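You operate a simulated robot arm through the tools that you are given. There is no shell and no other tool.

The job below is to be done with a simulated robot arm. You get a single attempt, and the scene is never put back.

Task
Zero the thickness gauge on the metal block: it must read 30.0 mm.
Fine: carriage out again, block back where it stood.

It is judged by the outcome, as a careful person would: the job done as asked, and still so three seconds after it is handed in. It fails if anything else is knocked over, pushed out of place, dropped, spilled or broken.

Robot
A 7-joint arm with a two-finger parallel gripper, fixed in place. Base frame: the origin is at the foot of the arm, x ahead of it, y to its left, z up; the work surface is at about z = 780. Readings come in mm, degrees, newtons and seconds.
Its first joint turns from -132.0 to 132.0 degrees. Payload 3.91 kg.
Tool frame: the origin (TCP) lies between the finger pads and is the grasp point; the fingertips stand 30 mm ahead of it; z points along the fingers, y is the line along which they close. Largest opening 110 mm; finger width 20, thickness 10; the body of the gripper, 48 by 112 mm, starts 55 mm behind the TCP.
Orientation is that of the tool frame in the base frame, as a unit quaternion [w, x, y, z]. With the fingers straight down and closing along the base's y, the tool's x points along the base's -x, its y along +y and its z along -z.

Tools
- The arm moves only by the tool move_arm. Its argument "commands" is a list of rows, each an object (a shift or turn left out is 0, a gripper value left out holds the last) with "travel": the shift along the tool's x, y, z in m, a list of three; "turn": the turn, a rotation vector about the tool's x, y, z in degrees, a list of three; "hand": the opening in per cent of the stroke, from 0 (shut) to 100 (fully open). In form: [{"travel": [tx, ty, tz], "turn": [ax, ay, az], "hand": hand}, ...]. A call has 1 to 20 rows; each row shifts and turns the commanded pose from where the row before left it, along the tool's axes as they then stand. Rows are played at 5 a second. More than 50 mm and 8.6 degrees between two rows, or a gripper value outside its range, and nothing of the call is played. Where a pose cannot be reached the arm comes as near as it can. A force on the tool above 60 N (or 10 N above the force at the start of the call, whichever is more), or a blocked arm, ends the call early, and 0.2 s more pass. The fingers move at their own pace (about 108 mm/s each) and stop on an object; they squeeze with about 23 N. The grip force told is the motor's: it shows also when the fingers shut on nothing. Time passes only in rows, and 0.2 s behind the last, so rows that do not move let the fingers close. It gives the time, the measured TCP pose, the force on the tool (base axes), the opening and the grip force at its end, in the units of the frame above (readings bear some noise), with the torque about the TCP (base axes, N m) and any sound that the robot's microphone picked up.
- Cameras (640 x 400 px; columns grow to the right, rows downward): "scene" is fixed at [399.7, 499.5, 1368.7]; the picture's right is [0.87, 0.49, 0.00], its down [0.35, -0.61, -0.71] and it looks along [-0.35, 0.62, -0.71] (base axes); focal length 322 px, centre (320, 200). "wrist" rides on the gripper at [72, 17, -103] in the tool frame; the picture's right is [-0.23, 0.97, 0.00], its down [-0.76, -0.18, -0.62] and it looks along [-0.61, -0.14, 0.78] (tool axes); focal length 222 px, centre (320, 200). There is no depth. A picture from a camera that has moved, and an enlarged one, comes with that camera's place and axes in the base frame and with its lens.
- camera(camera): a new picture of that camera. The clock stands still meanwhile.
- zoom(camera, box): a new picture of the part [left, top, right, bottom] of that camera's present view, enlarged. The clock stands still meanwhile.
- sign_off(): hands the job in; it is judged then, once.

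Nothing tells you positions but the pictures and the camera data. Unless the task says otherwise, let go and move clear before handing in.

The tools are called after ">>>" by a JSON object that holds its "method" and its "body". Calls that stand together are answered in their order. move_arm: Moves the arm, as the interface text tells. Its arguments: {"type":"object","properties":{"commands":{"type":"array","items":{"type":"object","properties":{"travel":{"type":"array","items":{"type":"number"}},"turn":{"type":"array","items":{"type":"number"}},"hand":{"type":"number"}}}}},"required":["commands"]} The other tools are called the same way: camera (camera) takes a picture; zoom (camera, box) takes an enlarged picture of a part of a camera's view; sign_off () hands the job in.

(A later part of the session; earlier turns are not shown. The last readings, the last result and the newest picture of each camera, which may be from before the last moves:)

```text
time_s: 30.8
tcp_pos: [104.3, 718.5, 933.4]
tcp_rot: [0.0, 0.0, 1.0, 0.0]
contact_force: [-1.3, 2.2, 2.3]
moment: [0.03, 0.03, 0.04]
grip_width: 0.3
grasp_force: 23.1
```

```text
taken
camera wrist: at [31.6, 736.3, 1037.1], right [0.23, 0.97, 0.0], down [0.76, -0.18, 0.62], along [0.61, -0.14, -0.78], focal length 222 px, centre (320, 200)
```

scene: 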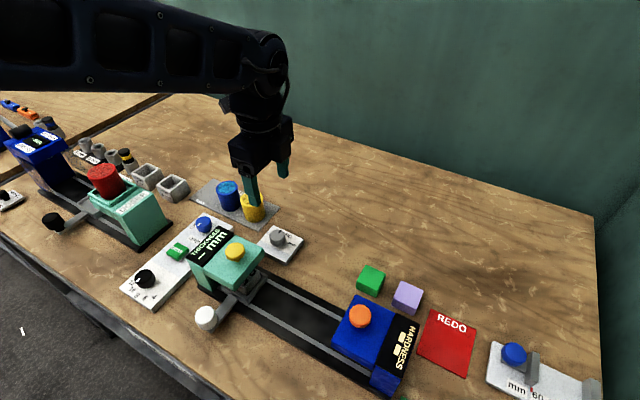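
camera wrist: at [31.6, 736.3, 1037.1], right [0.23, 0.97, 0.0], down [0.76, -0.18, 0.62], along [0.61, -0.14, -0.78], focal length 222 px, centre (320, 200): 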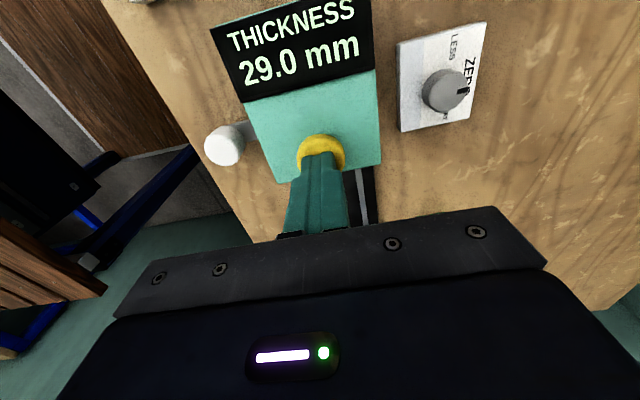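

Pressing gives a reading: 29.0 mm. I release and check whether the display holds it.

>>> {"method": "move_arm", "body": {"commands": [{"travel": [0, 0, -0.005]}, {"travel": [0, 0, -0.015]}, {"travel": [0, 0, -0.02]}, {}, {}]}}

>>> {"method": "camera", "body": {"camera": "wrist"}}

>>> {"method": "zoom", "body": {"camera": "wrist", "box": [210, 0, 490, 180]}}

```text
time_s: 32.0
tcp_pos: [104.6, 719.9, 974.8]
tcp_rot: [0.0, 0.0, 1.0, 0.001]
contact_force: [0.2, -0.2, 0.0]
moment: [0.03, -0.03, -0.04]
grip_width: 0.0
grasp_force: 22.8
```

```text
taken
camera wrist: at [31.9, 736.2, 1077.4], right [0.23, 0.97, 0.0], down [0.76, -0.18, 0.62], along [0.61, -0.14, -0.78], focal length 222 px, centre (320, 200)
```

wrist: 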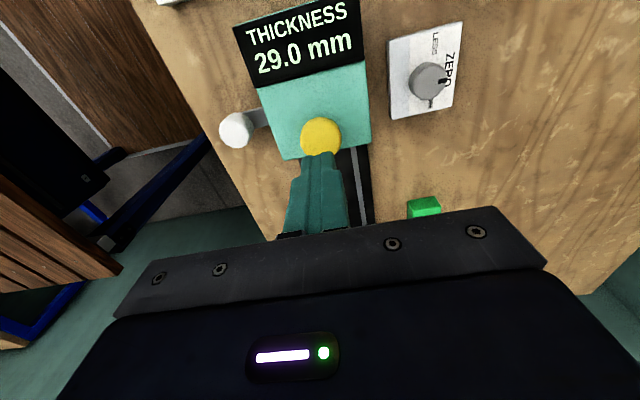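

```text
2.22 times, centred on (350, 90) of wrist
camera zoom: at [31.9, 736.2, 1077.4], right [0.23, 0.97, 0.0], down [0.76, -0.18, 0.62], along [0.61, -0.14, -0.78], focal length 494 px, centre (253, 444)
```

zoom: 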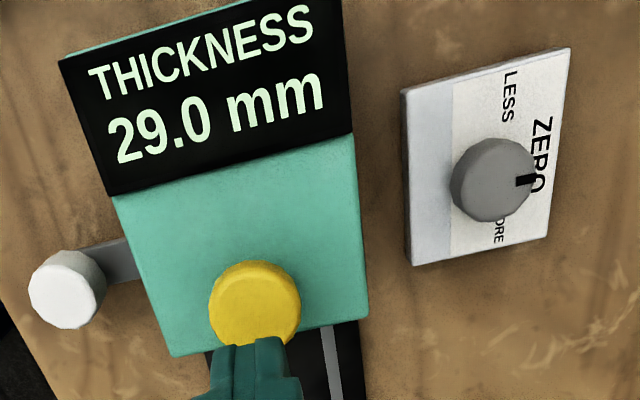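

The reading is held. Next: turn the ZERO dial towards MORE (clockwise from above). I go over the dial and check its position.

>>> {"method": "move_arm", "body": {"commands": [{"travel": [0, 0.04, 0]}, {"travel": [-0.001, 0.04, 0], "hand": 65}, {"travel": [0, 0.0365, 0]}, {"travel": [0, 0, 0.03]}, {"travel": [0, 0, 0.04]}, {}]}}

>>> {"method": "camera", "body": {"camera": "wrist"}}

>>> {"method": "zoom", "body": {"camera": "wrist", "box": [230, 70, 410, 210]}}

>>> {"method": "zoom", "body": {"camera": "scene", "box": [180, 190, 320, 290]}}

```text
time_s: 33.4
tcp_pos: [105.4, 836.0, 903.6]
tcp_rot: [-0.001, 0.0, 1.0, 0.0]
contact_force: [0.1, 0.8, 0.4]
moment: [-0.02, -0.01, 0.0]
grip_width: 71.5
grasp_force: 0.1
```

```text
taken
camera wrist: at [32.4, 853.3, 1007.0], right [0.23, 0.97, 0.0], down [0.76, -0.18, 0.62], along [0.61, -0.14, -0.78], focal length 222 px, centre (320, 200)
```

wrist: 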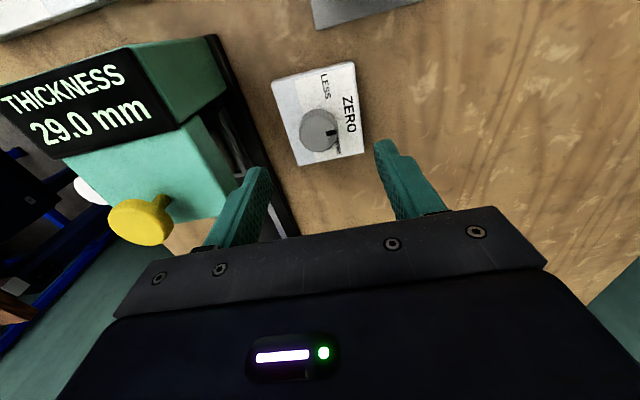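

```text
2.86 times, centred on (320, 140) of wrist
camera zoom: at [32.4, 853.3, 1007.0], right [0.23, 0.97, 0.0], down [0.76, -0.18, 0.62], along [0.61, -0.14, -0.78], focal length 635 px, centre (320, 371)
```

zoom: 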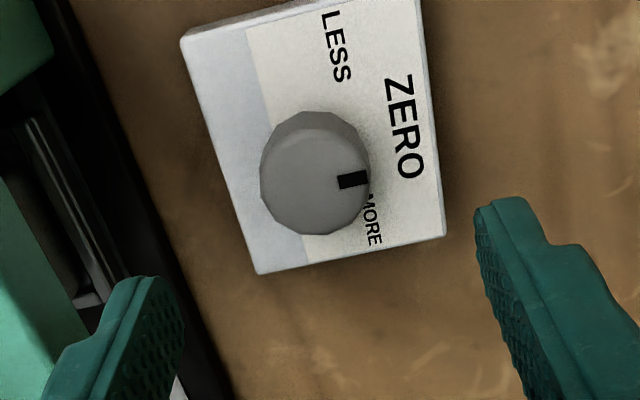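

```text
4.00 times, centred on (250, 240) of scene
camera zoom: at [399.7, 499.5, 1368.7], right [0.87, 0.49, 0.0], down [0.35, -0.61, -0.71], along [-0.35, 0.62, -0.71], focal length 1289 px, centre (600, 40)
```

zoom: 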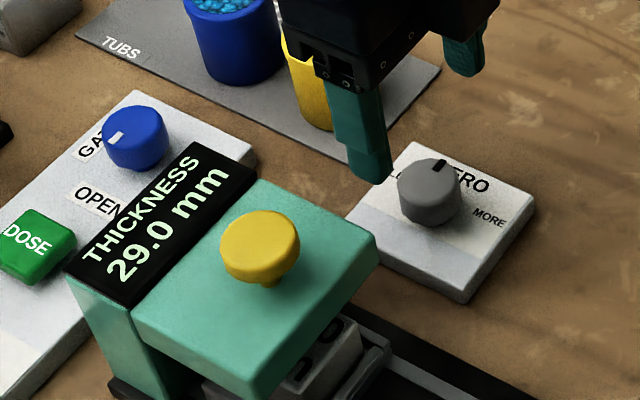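

Dial centre is about (105, 834.6), top at about z = 820. I descend around it and close.

>>> {"method": "move_arm", "body": {"commands": [{"travel": [0, -0.0016, 0.02]}, {"travel": [0, 0, 0.02]}, {"travel": [0, 0, 0.02]}, {"travel": [0, 0, 0.01]}, {}]}}

>>> {"method": "camera", "body": {"camera": "wrist"}}

>>> {"method": "zoom", "body": {"camera": "scene", "box": [180, 190, 320, 290]}}

```text
time_s: 34.6
tcp_pos: [105.8, 834.7, 833.9]
tcp_rot: [0.0, 0.0, 1.0, -0.001]
contact_force: [0.2, -0.8, 0.6]
moment: [0.02, -0.01, -0.02]
grip_width: 71.4
grasp_force: 0.0
```

```text
taken
camera wrist: at [32.5, 851.9, 937.2], right [0.23, 0.97, 0.0], down [0.76, -0.18, 0.62], along [0.61, -0.14, -0.78], focal length 222 px, centre (320, 200)
```

wrist: 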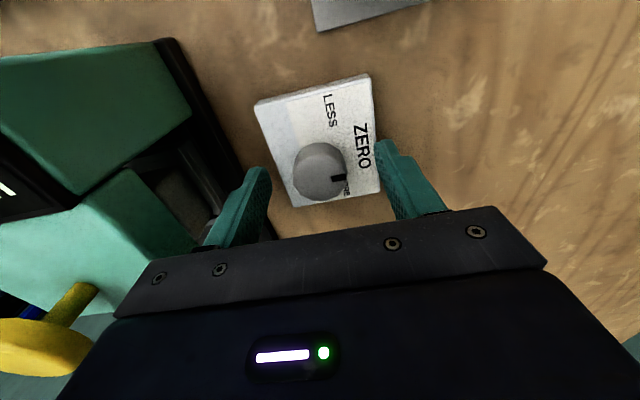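

```text
4.00 times, centred on (250, 240) of scene
camera zoom: at [399.7, 499.5, 1368.7], right [0.87, 0.49, 0.0], down [0.35, -0.61, -0.71], along [-0.35, 0.62, -0.71], focal length 1289 px, centre (600, 40)
```

zoom: 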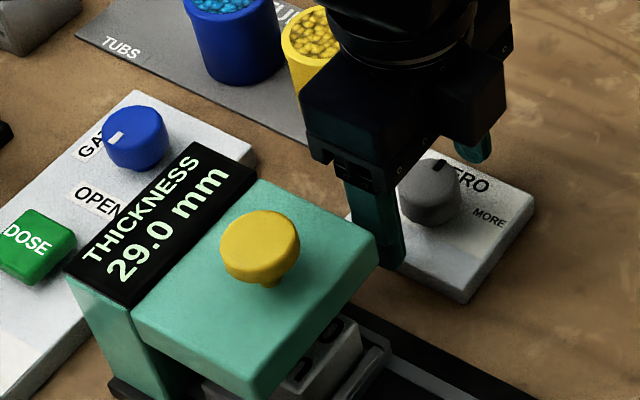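

The dial is centred between the fingers and the scene camera sees the display. I close on the dial.

>>> {"method": "move_arm", "body": {"commands": [{"hand": 40}, {"hand": 20}, {"hand": 20}, {}, {}]}}

>>> {"method": "camera", "body": {"camera": "wrist"}}

>>> {"method": "zoom", "body": {"camera": "scene", "box": [180, 190, 320, 290]}}

```text
time_s: 35.8
tcp_pos: [106.0, 834.7, 834.3]
tcp_rot: [-0.001, 0.0, 1.0, 0.0]
contact_force: [0.2, 3.0, -1.1]
moment: [0.09, 0.0, -0.03]
grip_width: 33.6
grasp_force: 44.9
```

```text
taken
camera wrist: at [32.5, 851.9, 937.2], right [0.23, 0.97, 0.0], down [0.76, -0.18, 0.62], along [0.61, -0.14, -0.78], focal length 222 px, centre (320, 200)
```

wrist: 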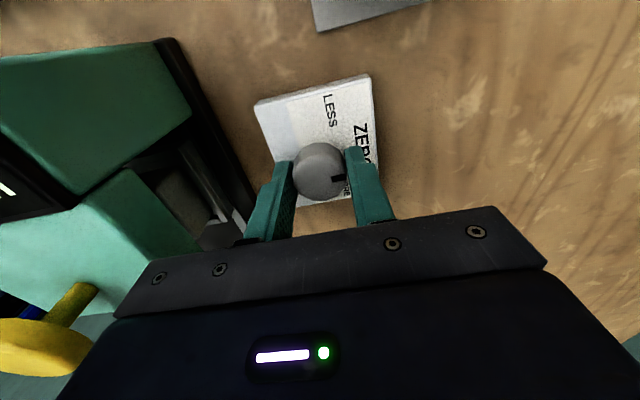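

```text
4.00 times, centred on (250, 240) of scene
camera zoom: at [399.7, 499.5, 1368.7], right [0.87, 0.49, 0.0], down [0.35, -0.61, -0.71], along [-0.35, 0.62, -0.71], focal length 1289 px, centre (600, 40)
```

zoom: 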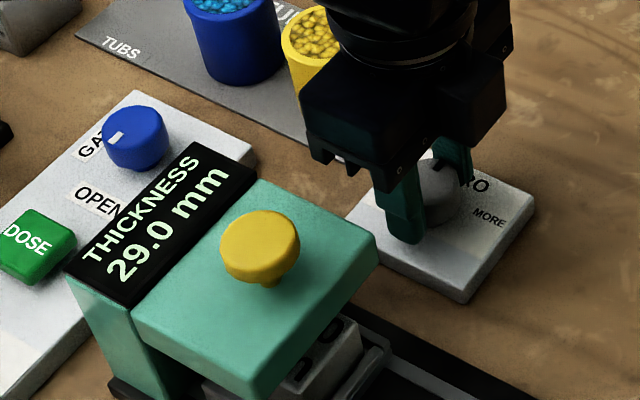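

Dial held. I turn it clockwise by 10° in two small rows and watch the display.

>>> {"method": "move_arm", "body": {"commands": [{"turn": [0, 0, 5]}, {"turn": [0, 0, 5]}, {}]}}

>>> {"method": "zoom", "body": {"camera": "scene", "box": [180, 190, 320, 290]}}

>>> {"method": "zoom", "body": {"camera": "wrist", "box": [240, 60, 410, 220]}}

```text
time_s: 36.6
tcp_pos: [104.7, 834.7, 834.5]
tcp_rot: [0.001, 0.087, 0.996, 0.0]
contact_force: [-0.3, 7.2, -2.6]
moment: [0.21, -0.4, 0.01]
grip_width: 33.9
grasp_force: 45.1
```

```text
4.00 times, centred on (250, 240) of scene
camera zoom: at [399.7, 499.5, 1368.7], right [0.87, 0.49, 0.0], down [0.35, -0.61, -0.71], along [-0.35, 0.62, -0.71], focal length 1289 px, centre (600, 40)
```

zoom: 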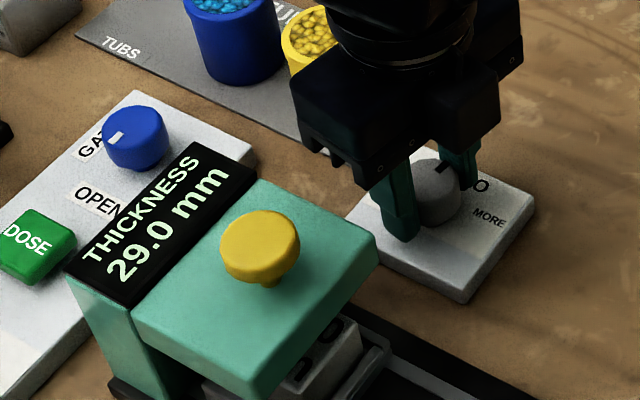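

```text
2.50 times, centred on (325, 140) of wrist
camera zoom: at [36.6, 864.1, 937.2], right [0.39, 0.92, 0.0], down [0.72, -0.31, 0.62], along [0.57, -0.24, -0.78], focal length 555 px, centre (308, 350)
```

zoom: 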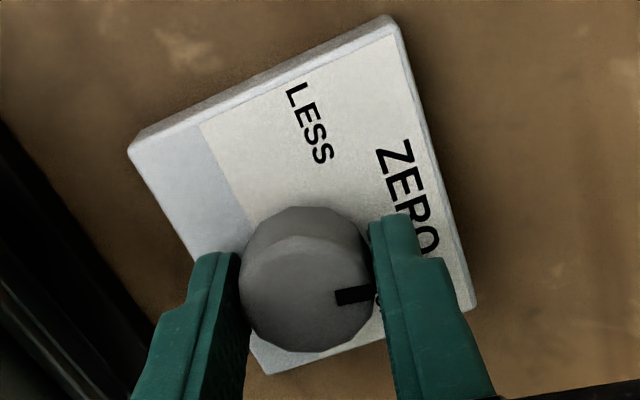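

>>> {"method": "zoom", "body": {"camera": "scene", "box": [255, 215, 315, 265]}}

```text
8.00 times, centred on (285, 240) of scene
camera zoom: at [399.7, 499.5, 1368.7], right [0.87, 0.49, 0.0], down [0.35, -0.61, -0.71], along [-0.35, 0.62, -0.71], focal length 2577 px, centre (600, -120)
```

zoom: 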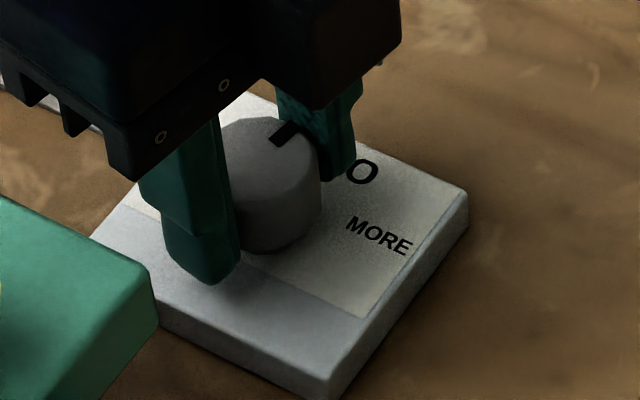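

The dial mark has turned with the gripper; the display seems latched until the next press. I turn another 10°, then release and re-measure.

>>> {"method": "move_arm", "body": {"commands": [{"turn": [0, 0, 5]}, {"turn": [0, 0, 5]}, {}, {}]}}

>>> {"method": "zoom", "body": {"camera": "scene", "box": [180, 190, 320, 290]}}

```text
time_s: 37.6
tcp_pos: [105.8, 834.7, 833.8]
tcp_rot: [0.0, 0.174, 0.985, 0.0]
contact_force: [0.0, 4.2, -0.2]
moment: [0.06, 0.16, 0.01]
grip_width: 33.8
grasp_force: 44.6
```

```text
4.00 times, centred on (250, 240) of scene
camera zoom: at [399.7, 499.5, 1368.7], right [0.87, 0.49, 0.0], down [0.35, -0.61, -0.71], along [-0.35, 0.62, -0.71], focal length 1289 px, centre (600, 40)
```

zoom: 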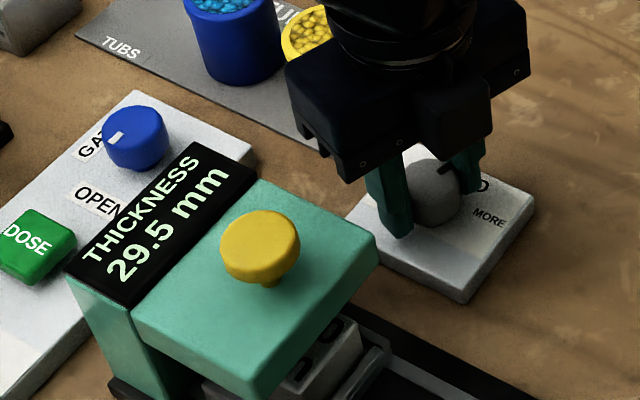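

The display updates live: 29.5 mm now (it steps in detents). I continue turning in 5° increments.

>>> {"method": "move_arm", "body": {"commands": [{"turn": [0, 0, 5]}, {"turn": [0, 0, 5]}, {}, {}]}}

>>> {"method": "zoom", "body": {"camera": "scene", "box": [180, 190, 320, 290]}}

```text
time_s: 38.6
tcp_pos: [104.9, 834.5, 833.8]
tcp_rot: [-0.001, 0.258, 0.966, -0.001]
contact_force: [-1.1, 0.2, 5.8]
moment: [-0.22, -0.38, -0.01]
grip_width: 33.6
grasp_force: 45.1
```

```text
4.00 times, centred on (250, 240) of scene
camera zoom: at [399.7, 499.5, 1368.7], right [0.87, 0.49, 0.0], down [0.35, -0.61, -0.71], along [-0.35, 0.62, -0.71], focal length 1289 px, centre (600, 40)
```

zoom: 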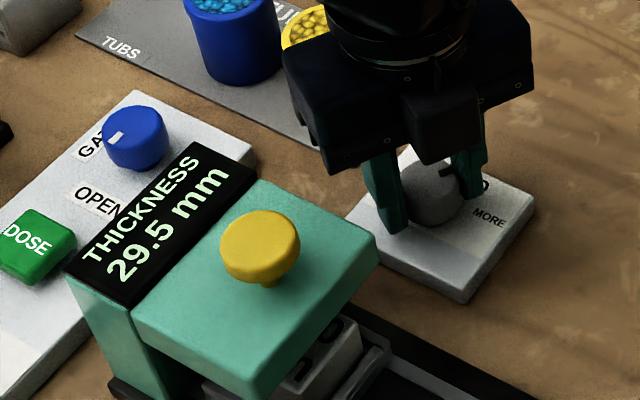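

>>> {"method": "move_arm", "body": {"commands": [{"turn": [0, 0, 5]}, {}]}}

>>> {"method": "zoom", "body": {"camera": "scene", "box": [180, 190, 320, 290]}}

>>> {"method": "move_arm", "body": {"commands": [{"turn": [0, 0, 5]}, {}]}}

>>> {"method": "zoom", "body": {"camera": "scene", "box": [180, 190, 320, 290]}}

```text
time_s: 39.2
tcp_pos: [105.7, 833.8, 833.7]
tcp_rot: [0.001, 0.3, 0.954, 0.0]
contact_force: [-0.3, -1.6, 6.1]
moment: [0.02, 0.18, 0.01]
grip_width: 34.0
grasp_force: 45.0
```

```text
4.00 times, centred on (250, 240) of scene
camera zoom: at [399.7, 499.5, 1368.7], right [0.87, 0.49, 0.0], down [0.35, -0.61, -0.71], along [-0.35, 0.62, -0.71], focal length 1289 px, centre (600, 40)
```

zoom: 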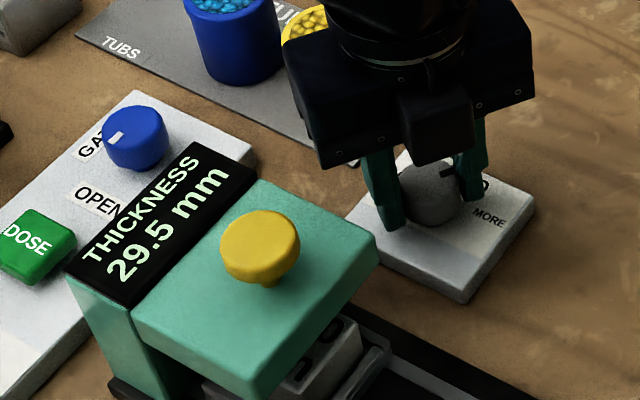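

```text
time_s: 39.8
tcp_pos: [105.1, 835.1, 834.5]
tcp_rot: [0.0, 0.342, 0.94, 0.0]
contact_force: [0.6, 2.9, 3.6]
moment: [0.01, -0.11, 0.0]
grip_width: 33.6
grasp_force: 44.6
```

```text
4.00 times, centred on (250, 240) of scene
camera zoom: at [399.7, 499.5, 1368.7], right [0.87, 0.49, 0.0], down [0.35, -0.61, -0.71], along [-0.35, 0.62, -0.71], focal length 1289 px, centre (600, 40)
```

zoom: 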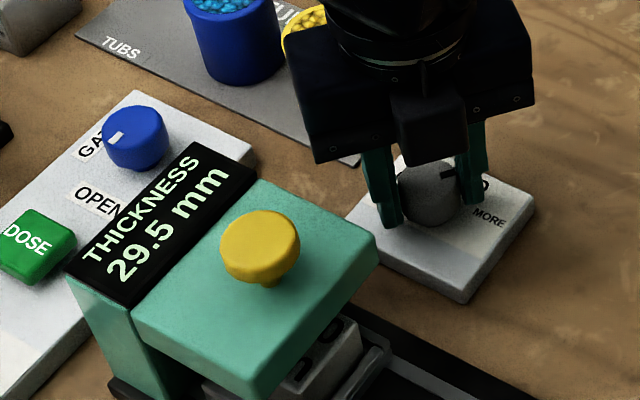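

>>> {"method": "move_arm", "body": {"commands": [{"turn": [0, 0, 4]}, {"turn": [0, 0, 4]}, {}]}}

>>> {"method": "zoom", "body": {"camera": "scene", "box": [180, 190, 320, 290]}}

>>> {"method": "zoom", "body": {"camera": "wrist", "box": [240, 60, 410, 220]}}

```text
time_s: 40.6
tcp_pos: [105.7, 834.8, 833.4]
tcp_rot: [0.0, 0.406, 0.914, 0.001]
contact_force: [-0.5, 5.1, 5.1]
moment: [-0.07, -0.33, -0.04]
grip_width: 33.7
grasp_force: 45.7
```

```text
4.00 times, centred on (250, 240) of scene
camera zoom: at [399.7, 499.5, 1368.7], right [0.87, 0.49, 0.0], down [0.35, -0.61, -0.71], along [-0.35, 0.62, -0.71], focal length 1289 px, centre (600, 40)
```

zoom: 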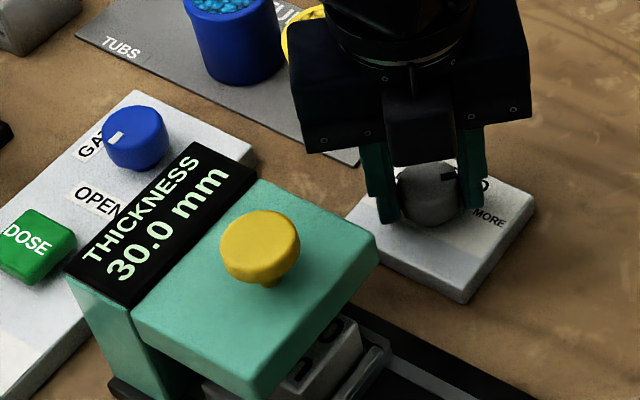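

```text
2.50 times, centred on (325, 140) of wrist
camera zoom: at [68.8, 899.6, 937.2], right [0.88, 0.48, 0.0], down [0.38, -0.69, 0.62], along [0.3, -0.55, -0.78], focal length 555 px, centre (308, 350)
```

zoom: 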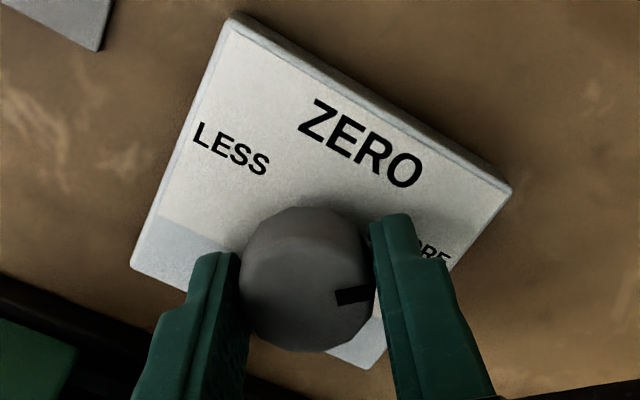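

It reads 30.0 mm. The steps appear to be 30° wide (switching near 15° and 45°), so I turn on to the middle of the step (≈60°) so it is robust, and check.

>>> {"method": "move_arm", "body": {"commands": [{"turn": [0, 0, 4]}, {"turn": [0, 0, 4]}, {"turn": [0, 0, 3]}, {}]}}

>>> {"method": "zoom", "body": {"camera": "scene", "box": [180, 190, 320, 290]}}

```text
time_s: 41.6
tcp_pos: [105.5, 834.2, 833.6]
tcp_rot: [0.0, 0.493, 0.87, 0.0]
contact_force: [-4.8, 3.2, 4.1]
moment: [0.02, 0.07, -0.02]
grip_width: 33.9
grasp_force: 45.1
```

```text
4.00 times, centred on (250, 240) of scene
camera zoom: at [399.7, 499.5, 1368.7], right [0.87, 0.49, 0.0], down [0.35, -0.61, -0.71], along [-0.35, 0.62, -0.71], focal length 1289 px, centre (600, 40)
```

zoom: 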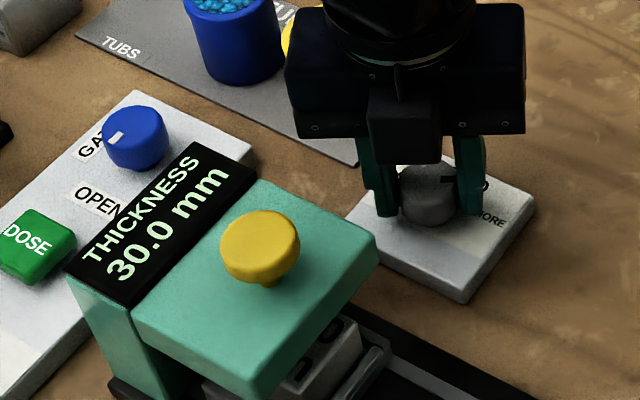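

Still 30.0 mm. I release the dial, rise straight up and check.

>>> {"method": "move_arm", "body": {"commands": [{"hand": 45}, {"hand": 60}, {"hand": 60}, {"travel": [0, 0, -0.02]}, {"travel": [0, 0, -0.04]}, {"travel": [0, 0, -0.04]}, {"travel": [0, 0, -0.04]}, {}, {"turn": [0, 0, -8]}, {"turn": [0, 0, -8]}, {"turn": [0, 0, -8]}, {"turn": [0, 0, -8]}, {"turn": [0, 0, -8]}, {"turn": [0, 0, -8]}, {"turn": [0, 0, -8]}, {"turn": [0, 0, -3]}, {}]}}

>>> {"method": "zoom", "body": {"camera": "scene", "box": [180, 190, 320, 290]}}

>>> {"method": "camera", "body": {"camera": "wrist"}}

```text
time_s: 45.2
tcp_pos: [106.1, 833.2, 974.1]
tcp_rot: [0.0, -0.001, 1.0, 0.0]
contact_force: [0.4, -0.6, 0.4]
moment: [0.01, -0.01, 0.0]
grip_width: 66.0
grasp_force: 0.1
```

```text
4.00 times, centred on (250, 240) of scene
camera zoom: at [399.7, 499.5, 1368.7], right [0.87, 0.49, 0.0], down [0.35, -0.61, -0.71], along [-0.35, 0.62, -0.71], focal length 1289 px, centre (600, 40)
```

zoom: 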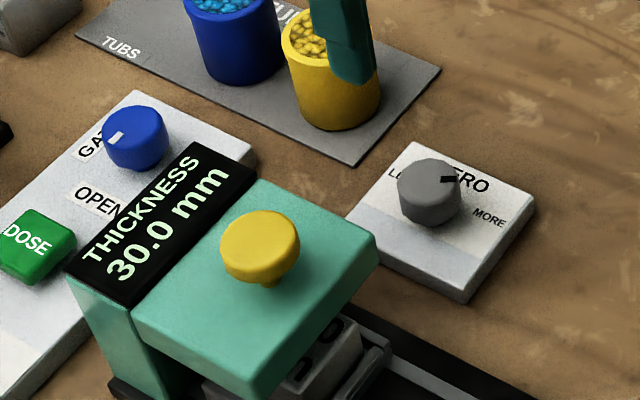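

```text
taken
camera wrist: at [32.8, 851.1, 1077.2], right [0.23, 0.97, 0.0], down [0.76, -0.18, 0.62], along [0.61, -0.14, -0.78], focal length 222 px, centre (320, 200)
```

wrist: 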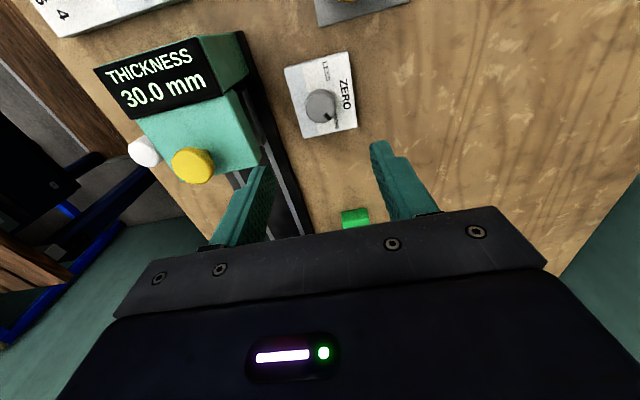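

30.0 mm is held and the dial is free. I press the yellow button once more for a confirming measurement.

>>> {"method": "move_arm", "body": {"commands": [{"travel": [0.001, -0.04, 0], "hand": 0}, {"travel": [0, -0.04, 0]}, {"travel": [0, -0.0349, 0]}, {}, {}, {"travel": [0, 0, 0.02]}, {"travel": [0, 0, 0.01]}, {"travel": [0, 0, 0.004]}, {"travel": [0, 0, 0.003]}, {"travel": [0, 0, 0.003]}, {}]}}

>>> {"method": "camera", "body": {"camera": "wrist"}}

>>> {"method": "move_arm", "body": {"commands": [{"travel": [0, 0, -0.005]}, {"travel": [0, 0, -0.015]}, {"travel": [0, 0, -0.02]}, {"travel": [0, 0, -0.03]}, {}]}}

>>> {"method": "camera", "body": {"camera": "wrist"}}

```text
time_s: 47.6
tcp_pos: [104.7, 718.4, 934.1]
tcp_rot: [0.001, 0.0, 1.0, 0.0]
contact_force: [1.3, 0.6, 1.7]
moment: [-0.01, -0.03, -0.02]
grip_width: 0.1
grasp_force: 23.1
```

```text
taken
camera wrist: at [32.0, 736.4, 1037.2], right [0.23, 0.97, 0.0], down [0.76, -0.18, 0.62], along [0.61, -0.14, -0.78], focal length 222 px, centre (320, 200)
```

wrist: 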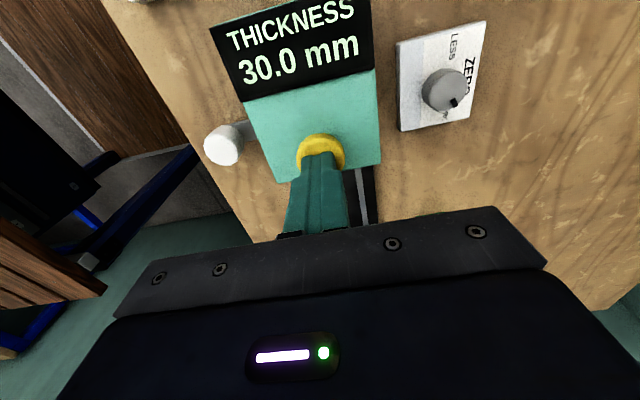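

```text
time_s: 48.8
tcp_pos: [103.6, 719.6, 1004.2]
tcp_rot: [0.0, 0.0, 1.0, 0.0]
contact_force: [0.4, 0.1, 0.0]
moment: [0.02, -0.03, 0.03]
grip_width: 0.0
grasp_force: 22.7
```

```text
taken
camera wrist: at [31.3, 736.3, 1107.3], right [0.23, 0.97, 0.0], down [0.76, -0.18, 0.62], along [0.61, -0.14, -0.78], focal length 222 px, centre (320, 200)
```

wrist: 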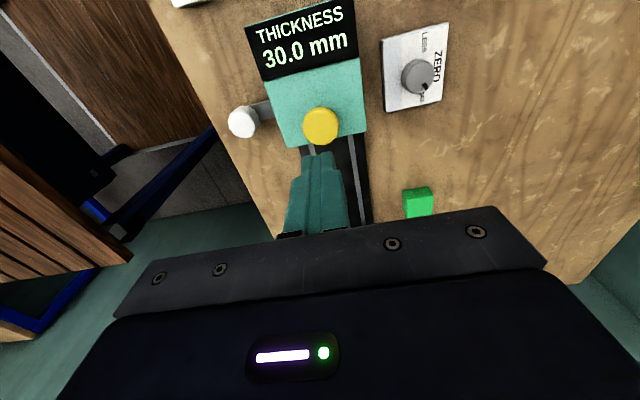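

Confirmed: 30.0 mm. Now I go back to the handle (≈(103.6, 620.5)), gripper turned 90° again.

>>> {"method": "move_arm", "body": {"commands": [{"travel": [0, -0.04, 0], "hand": 70}, {"travel": [0, -0.04, 0]}, {"travel": [0, -0.0192, 0]}, {"turn": [0, 0, -8.2]}, {"turn": [0, 0, -8.2]}, {"turn": [0, 0, -8.2]}, {"turn": [0, 0, -8.2]}, {"turn": [0, 0, -8.2]}, {"turn": [0, 0, -8.2]}, {"turn": [0, 0, -8.2]}, {"turn": [0, 0, -8.2]}, {"turn": [0, 0, -8.2]}, {"turn": [0, 0, -8.2]}, {"turn": [0, 0, -8.0]}, {"travel": [0, 0, 0.04]}, {"travel": [0, 0, 0.04]}, {}]}}

>>> {"method": "camera", "body": {"camera": "wrist"}}

```text
time_s: 52.4
tcp_pos: [105.1, 620.4, 922.4]
tcp_rot: [0.0, 0.708, -0.707, 0.0]
contact_force: [-0.4, 0.8, 0.0]
moment: [0.01, 0.01, 0.01]
grip_width: 76.8
grasp_force: 0.1
```

```text
taken
camera wrist: at [87.9, 547.7, 1026.2], right [-0.97, 0.23, 0.0], down [0.18, 0.76, 0.62], along [0.14, 0.61, -0.78], focal length 222 px, centre (320, 200)
```

wrist: 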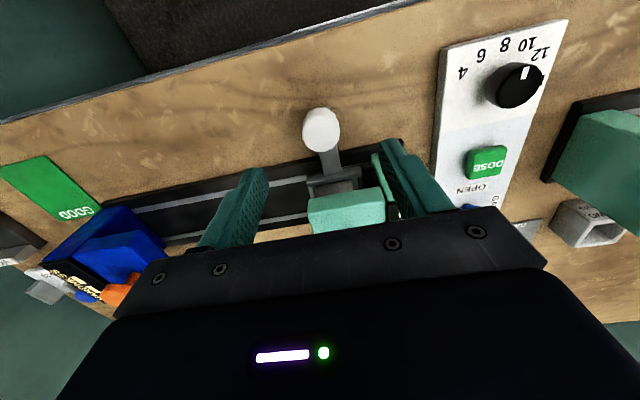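

The handle is centred. I descend, grip and draw the carriage back gently to its original place (+119 mm in x).

>>> {"method": "move_arm", "body": {"commands": [{"travel": [0, 0, 0.03]}, {"travel": [0, 0, 0.03]}, {"travel": [0, 0, 0.015]}, {"travel": [0, 0, 0.01]}, {}, {"hand": 40}, {"hand": 25}, {"hand": 25}, {"hand": 25}, {}]}}

>>> {"method": "camera", "body": {"camera": "wrist"}}

```text
time_s: 54.6
tcp_pos: [105.5, 620.2, 838.1]
tcp_rot: [0.0, 0.707, -0.707, 0.0]
contact_force: [8.1, -0.2, -0.6]
moment: [0.08, 0.32, -0.05]
grip_width: 33.8
grasp_force: 45.3
```

```text
taken
camera wrist: at [87.4, 548.1, 941.8], right [-0.97, 0.23, 0.0], down [0.18, 0.76, 0.62], along [0.14, 0.61, -0.78], focal length 222 px, centre (320, 200)
```

wrist: 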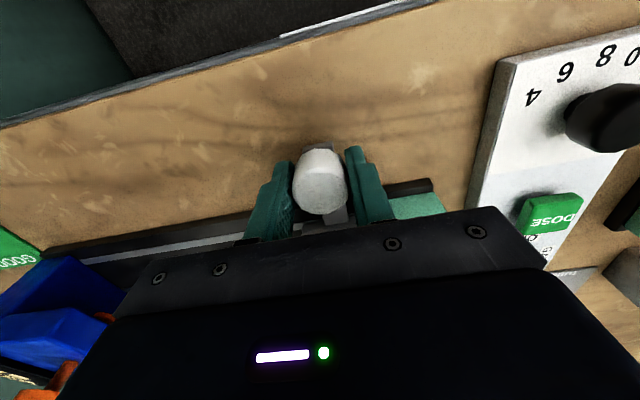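

>>> {"method": "move_arm", "body": {"commands": [{"travel": [0, -0.005, 0]}, {"travel": [0, -0.009, 0]}, {"travel": [0, -0.01, 0]}, {"travel": [0, -0.01, 0]}, {"travel": [0, -0.01, 0]}, {"travel": [0, -0.01, 0]}, {"travel": [0, -0.01, 0]}, {"travel": [0, -0.01, 0]}, {"travel": [0, -0.01, 0]}, {"travel": [0, -0.01, 0]}, {"travel": [0, -0.01, 0]}, {"travel": [0, -0.01, 0]}, {"travel": [0, -0.005, 0]}, {}, {}]}}

>>> {"method": "camera", "body": {"camera": "wrist"}}

>>> {"method": "camera", "body": {"camera": "scene"}}

```text
time_s: 57.8
tcp_pos: [222.7, 620.8, 838.3]
tcp_rot: [0.0, -0.707, 0.708, 0.0]
contact_force: [1.8, -4.8, -9.9]
moment: [-0.97, -0.32, -0.28]
grip_width: 34.0
grasp_force: 45.4
```

```text
taken
camera wrist: at [206.7, 548.2, 941.9], right [-0.97, 0.23, 0.0], down [0.18, 0.76, 0.62], along [0.14, 0.61, -0.78], focal length 222 px, centre (320, 200)
```

wrist: 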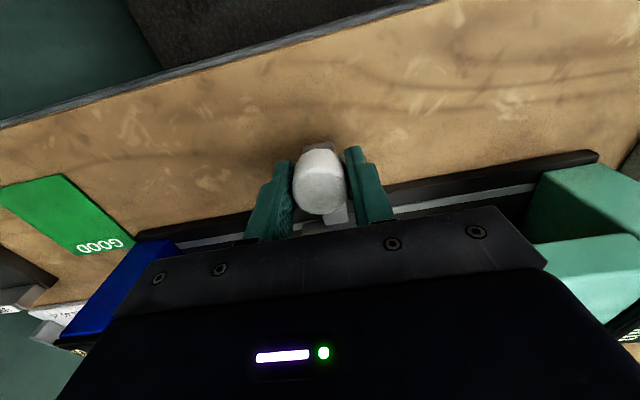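

```text
taken
```

scene: 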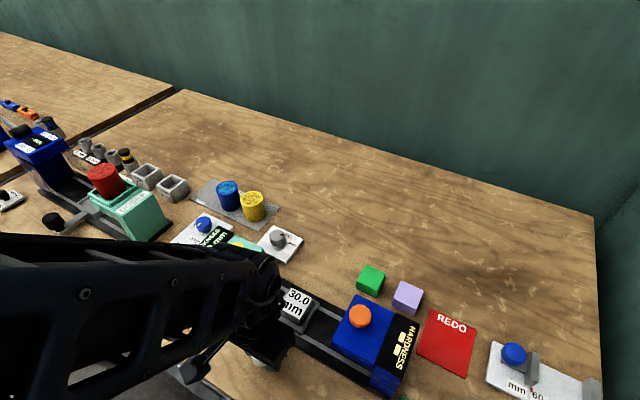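

The carriage is back where it stood. I release the handle, rise, turn the gripper back and look at the block in the tray.

>>> {"method": "move_arm", "body": {"commands": [{"hand": 50}, {"hand": 70}, {"hand": 70}, {"travel": [0, 0, -0.02]}, {"travel": [0, 0, -0.04]}, {"travel": [0, 0, -0.03]}, {"turn": [0, 0, 8.2]}, {"turn": [0, 0, 8.2]}, {"turn": [0, 0, 8.2]}, {"turn": [0, 0, 8.2]}, {"turn": [0, 0, 8.2]}, {"turn": [0, 0, 8.2]}, {"turn": [0, 0, 8.2]}, {"turn": [0, 0, 8.2]}, {"turn": [0, 0, 8.2]}, {"turn": [0, 0, 8.2]}, {"turn": [0, 0, 8.0]}, {"travel": [-0.002, 0.05, 0]}, {"travel": [-0.002, 0.049, 0]}, {}]}}

>>> {"method": "camera", "body": {"camera": "wrist"}}

>>> {"method": "zoom", "body": {"camera": "wrist", "box": [220, 60, 420, 220]}}

>>> {"method": "camera", "body": {"camera": "scene"}}

```text
time_s: 62.0
tcp_pos: [225.8, 719.3, 927.3]
tcp_rot: [0.001, 0.0, 1.0, 0.0]
contact_force: [0.8, -0.5, 0.7]
moment: [0.04, -0.01, 0.02]
grip_width: 77.0
grasp_force: 0.0
```

```text
taken
camera wrist: at [153.4, 736.8, 1030.8], right [0.23, 0.97, 0.0], down [0.76, -0.18, 0.62], along [0.61, -0.14, -0.78], focal length 222 px, centre (320, 200)
```

wrist: 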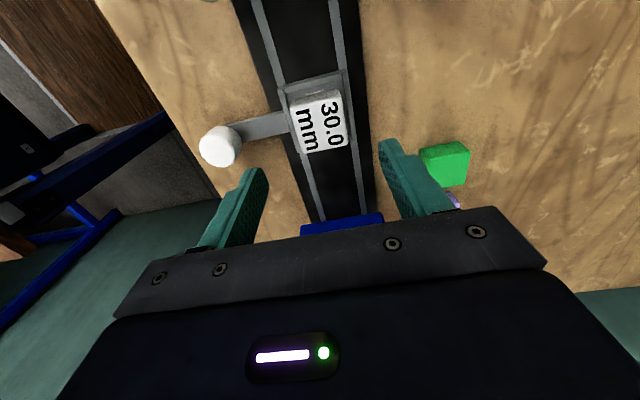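

```text
2.50 times, centred on (320, 140) of wrist
camera zoom: at [153.4, 736.8, 1030.8], right [0.23, 0.97, 0.0], down [0.76, -0.18, 0.62], along [0.61, -0.14, -0.78], focal length 555 px, centre (320, 350)
```

zoom: 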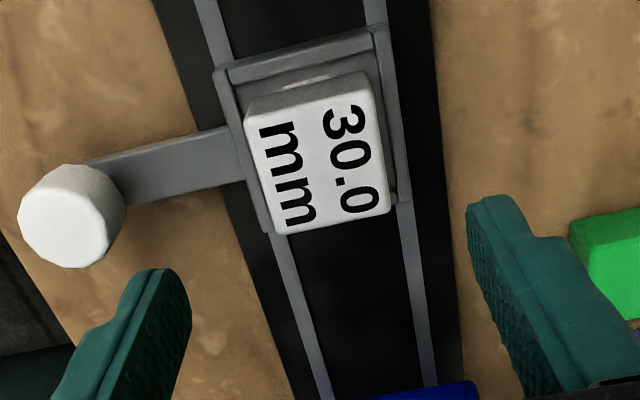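

```text
taken
```

scene: 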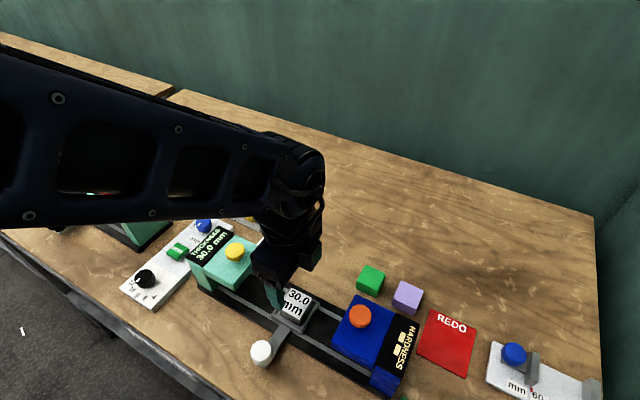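

The display still reads 30.0 mm. I lower to the same height as my earlier picture for a direct comparison of the block's place in the tray.

>>> {"method": "move_arm", "body": {"commands": [{"travel": [0.0017, 0.0007, 0.016]}, {}, {}]}}

>>> {"method": "zoom", "body": {"camera": "wrist", "box": [220, 60, 420, 220]}}

>>> {"method": "zoom", "body": {"camera": "scene", "box": [240, 250, 360, 370]}}

```text
time_s: 62.8
tcp_pos: [224.3, 719.5, 911.3]
tcp_rot: [0.0, 0.0, 1.0, 0.0]
contact_force: [-0.1, -0.2, 0.4]
moment: [0.02, 0.0, -0.02]
grip_width: 77.0
grasp_force: 0.1
```

```text
2.50 times, centred on (320, 140) of wrist
camera zoom: at [152.0, 737.2, 1014.7], right [0.23, 0.97, 0.0], down [0.76, -0.18, 0.62], along [0.61, -0.14, -0.78], focal length 555 px, centre (320, 350)
```

zoom: 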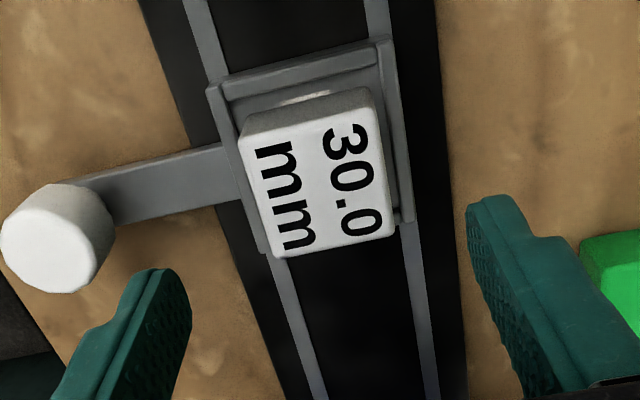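

```text
3.33 times, centred on (300, 310) of scene
camera zoom: at [399.7, 499.5, 1368.7], right [0.87, 0.49, 0.0], down [0.35, -0.61, -0.71], along [-0.35, 0.62, -0.71], focal length 1074 px, centre (387, -167)
```

zoom: 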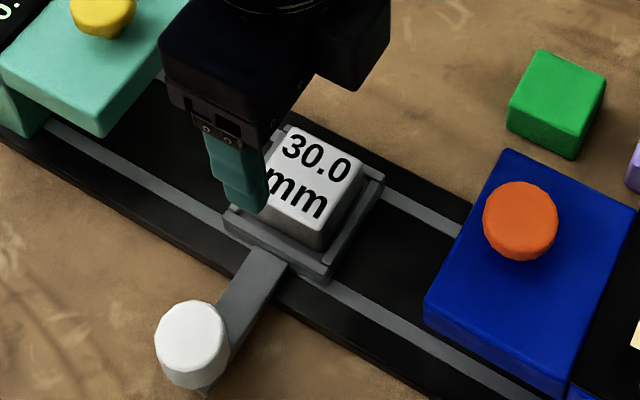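

The block lies in the tray as before. I lower over it and grip it at the same height relation as at the first grip.

>>> {"method": "move_arm", "body": {"commands": [{"travel": [0, 0, 0.03]}, {"travel": [0, 0, 0.025]}, {"travel": [0, 0, 0.014]}, {}, {"hand": 50}, {"hand": 40}, {"hand": 30}, {"hand": 30}, {}]}}

>>> {"method": "zoom", "body": {"camera": "wrist", "box": [240, 100, 400, 240]}}

```text
time_s: 64.8
tcp_pos: [225.3, 720.5, 843.6]
tcp_rot: [0.0, -0.001, 1.0, 0.0]
contact_force: [0.5, 0.4, 0.4]
moment: [-0.07, -0.04, 0.0]
grip_width: 45.7
grasp_force: 22.6
```

```text
2.86 times, centred on (320, 170) of wrist
camera zoom: at [152.2, 736.7, 946.9], right [0.23, 0.97, 0.0], down [0.76, -0.18, 0.62], along [0.61, -0.14, -0.78], focal length 635 px, centre (320, 286)
```

zoom: 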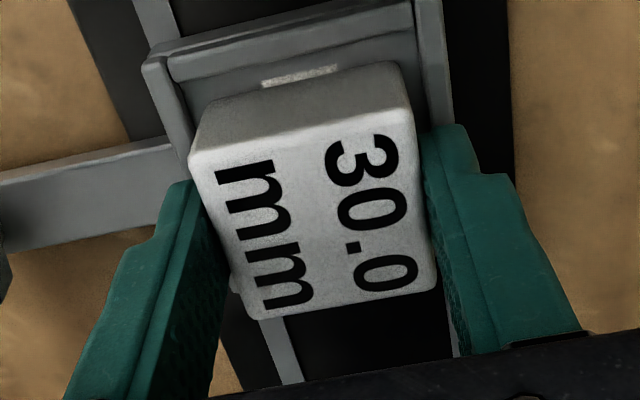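

Gripped again. The block evidently slid up ~3–4 mm in the fingers when it was seated, so its bottom is about 39 mm below the TCP. I lift and carry it back above its old place.

>>> {"method": "move_arm", "body": {"commands": [{"travel": [0, 0, -0.01]}, {"travel": [0, 0, -0.02]}, {"travel": [0, 0, -0.02]}, {"travel": [-0.002, 0.032, 0]}, {"travel": [-0.002, 0.032, 0]}, {"travel": [-0.002, 0.032, 0]}, {"travel": [-0.002, 0.033, 0]}, {}, {"travel": [0, 0, 0.025]}, {"travel": [0, 0, 0.02]}, {"travel": [0, 0, 0.015]}, {"travel": [0, 0, 0.005]}, {}, {}]}}

>>> {"method": "camera", "body": {"camera": "wrist"}}

>>> {"method": "zoom", "body": {"camera": "scene", "box": [270, 210, 410, 320]}}

```text
time_s: 67.8
tcp_pos: [232.5, 849.5, 827.1]
tcp_rot: [0.0, 0.0, 1.0, 0.0]
contact_force: [0.2, 0.0, -2.4]
moment: [0.0, -0.01, -0.05]
grip_width: 45.7
grasp_force: 23.3
```

```text
taken
camera wrist: at [160.4, 865.9, 932.2], right [0.23, 0.97, 0.0], down [0.76, -0.18, 0.62], along [0.61, -0.14, -0.78], focal length 222 px, centre (320, 200)
```

wrist: 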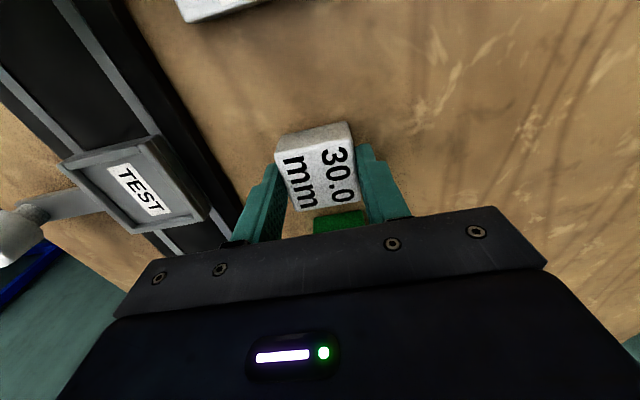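

```text
3.64 times, centred on (340, 265) of scene
camera zoom: at [399.7, 499.5, 1368.7], right [0.87, 0.49, 0.0], down [0.35, -0.61, -0.71], along [-0.35, 0.62, -0.71], focal length 1171 px, centre (247, -36)
```

zoom: 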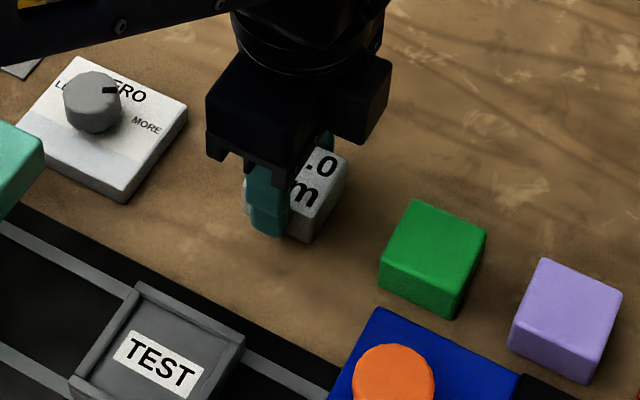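

Nearly down (bottom ≈ 8 mm above the bench). The camera pose says I'm about 1 mm short in y and 0.5 mm in x against the first grip; I correct this and lower until touch.

>>> {"method": "move_arm", "body": {"commands": [{"travel": [-0.0005, 0.001, 0.004]}, {}]}}

>>> {"method": "move_arm", "body": {"commands": [{"travel": [0, 0, 0.002]}, {}]}}

>>> {"method": "move_arm", "body": {"commands": [{"travel": [0, 0, 0.0015]}, {}]}}

>>> {"method": "zoom", "body": {"camera": "scene", "box": [310, 230, 370, 290]}}

```text
time_s: 68.4
tcp_pos: [234.0, 850.5, 824.8]
tcp_rot: [0.001, 0.0, 1.0, 0.0]
contact_force: [-0.3, -0.2, -1.6]
moment: [-0.01, 0.01, 0.0]
grip_width: 45.5
grasp_force: 23.2
```

```text
time_s: 69.0
tcp_pos: [233.0, 850.0, 823.3]
tcp_rot: [0.0, 0.0, 1.0, 0.0]
contact_force: [0.5, 0.5, -1.6]
moment: [-0.01, 0.01, 0.02]
grip_width: 45.9
grasp_force: 23.4
```

```text
time_s: 69.6
tcp_pos: [234.4, 849.5, 820.9]
tcp_rot: [0.0, 0.0, 1.0, 0.001]
contact_force: [-0.1, 0.8, -1.5]
moment: [-0.01, 0.02, 0.03]
grip_width: 45.7
grasp_force: 23.3
```

```text
6.67 times, centred on (340, 260) of scene
camera zoom: at [399.7, 499.5, 1368.7], right [0.87, 0.49, 0.0], down [0.35, -0.61, -0.71], along [-0.35, 0.62, -0.71], focal length 2148 px, centre (187, -200)
```

zoom: 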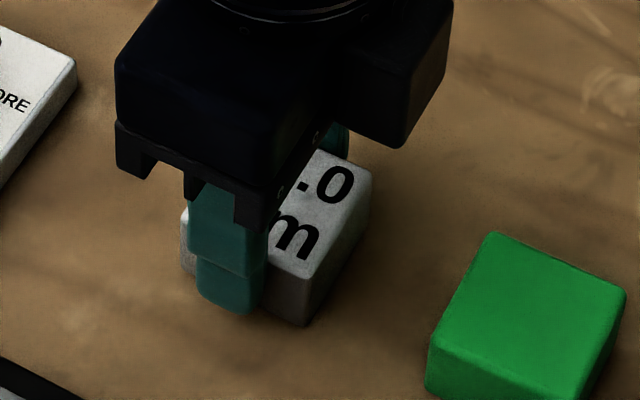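

Still carrying the weight (−1.5 N). Continuing in 1 mm steps to touch.

>>> {"method": "move_arm", "body": {"commands": [{"travel": [0, 0, 0.001]}, {}]}}

>>> {"method": "move_arm", "body": {"commands": [{"travel": [0, 0, 0.001]}, {}]}}

```text
time_s: 70.2
tcp_pos: [233.6, 849.8, 820.8]
tcp_rot: [0.0, 0.0, 1.0, 0.001]
contact_force: [-0.4, -0.5, -1.8]
moment: [0.02, -0.04, 0.02]
grip_width: 45.8
grasp_force: 23.1
```

```text
time_s: 70.8
tcp_pos: [235.7, 850.9, 819.5]
tcp_rot: [0.001, 0.0, 1.0, 0.0]
contact_force: [-0.5, -1.7, 4.8]
moment: [-0.19, 0.02, -0.01]
grip_width: 45.6
grasp_force: 22.4
```

The block touches the bench (4.8 N). I release and rise.

>>> {"method": "move_arm", "body": {"commands": [{"hand": 50}, {"hand": 70}, {"hand": 70}, {"travel": [0, 0, -0.02]}, {"travel": [0, 0, -0.04]}, {"travel": [0, 0, -0.001]}, {}]}}

>>> {"method": "zoom", "body": {"camera": "wrist", "box": [260, 80, 380, 200]}}

>>> {"method": "zoom", "body": {"camera": "scene", "box": [240, 220, 400, 360]}}

```text
time_s: 72.4
tcp_pos: [234.1, 848.8, 880.0]
tcp_rot: [0.0, 0.0, 1.0, 0.0]
contact_force: [-0.5, 0.3, -0.8]
moment: [-0.02, 0.02, 0.01]
grip_width: 77.0
grasp_force: 0.2
```

```text
3.33 times, centred on (320, 140) of wrist
camera zoom: at [161.8, 866.5, 983.6], right [0.23, 0.97, 0.0], down [0.76, -0.18, 0.62], along [0.61, -0.14, -0.78], focal length 740 px, centre (320, 400)
```

zoom: 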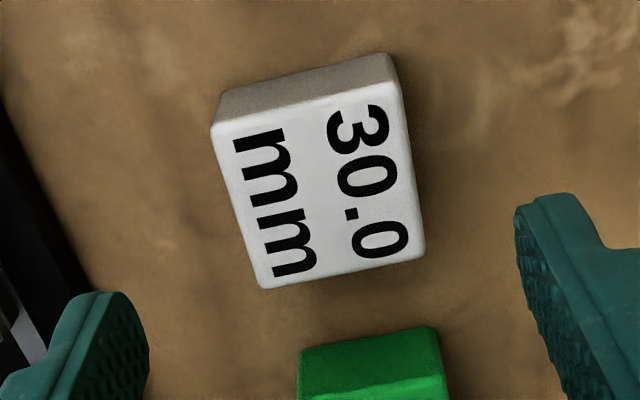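

```text
2.86 times, centred on (320, 290) of scene
camera zoom: at [399.7, 499.5, 1368.7], right [0.87, 0.49, 0.0], down [0.35, -0.61, -0.71], along [-0.35, 0.62, -0.71], focal length 920 px, centre (320, -57)
```

zoom: 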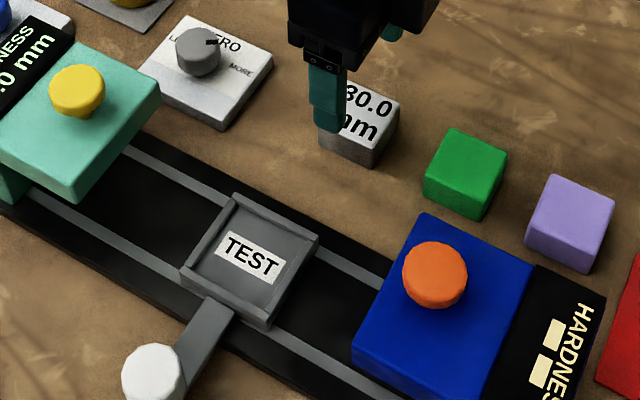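

The block stands within about 1 mm of its old place and the carriage is out. I move the arm clear and take a last look.

>>> {"method": "move_arm", "body": {"commands": [{"travel": [0, 0, -0.04]}, {"travel": [0, 0, -0.04]}, {"travel": [0, 0, -0.04]}, {"travel": [0.02, -0.03, -0.04]}, {"travel": [0.02, -0.04, -0.04]}, {"travel": [0.02, -0.04, -0.04]}, {"travel": [0.02, -0.04, -0.02]}, {}]}}

>>> {"method": "camera", "body": {"camera": "scene"}}

>>> {"method": "zoom", "body": {"camera": "scene", "box": [180, 190, 400, 360]}}

>>> {"method": "camera", "body": {"camera": "wrist"}}

```text
refused: row 4 steps farther than a row can; nothing moved
```

```text
taken
```

scene: 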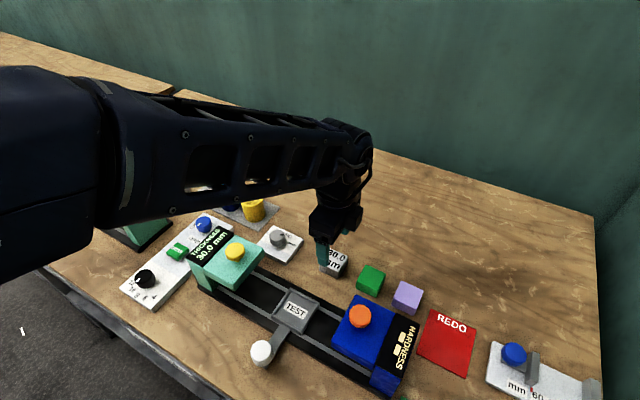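

```text
2.35 times, centred on (290, 275) of scene
camera zoom: at [399.7, 499.5, 1368.7], right [0.87, 0.49, 0.0], down [0.35, -0.61, -0.71], along [-0.35, 0.62, -0.71], focal length 758 px, centre (391, 24)
```

zoom: 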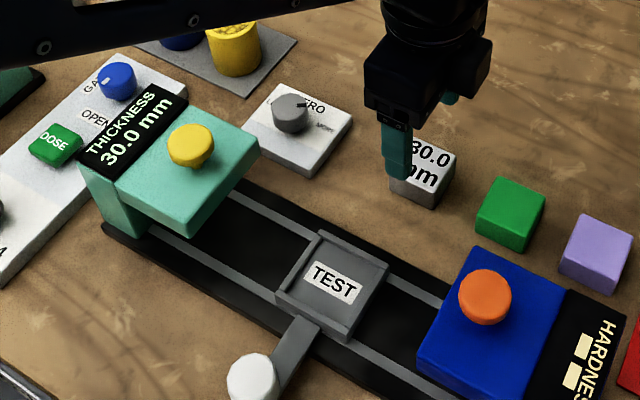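

```text
taken
camera wrist: at [161.8, 866.5, 983.6], right [0.23, 0.97, 0.0], down [0.76, -0.18, 0.62], along [0.61, -0.14, -0.78], focal length 222 px, centre (320, 200)
```

wrist: 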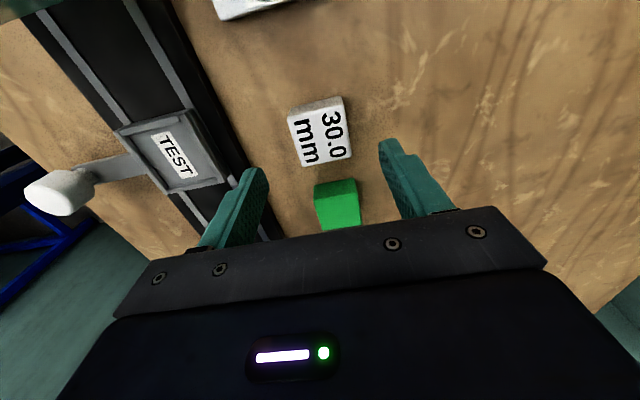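

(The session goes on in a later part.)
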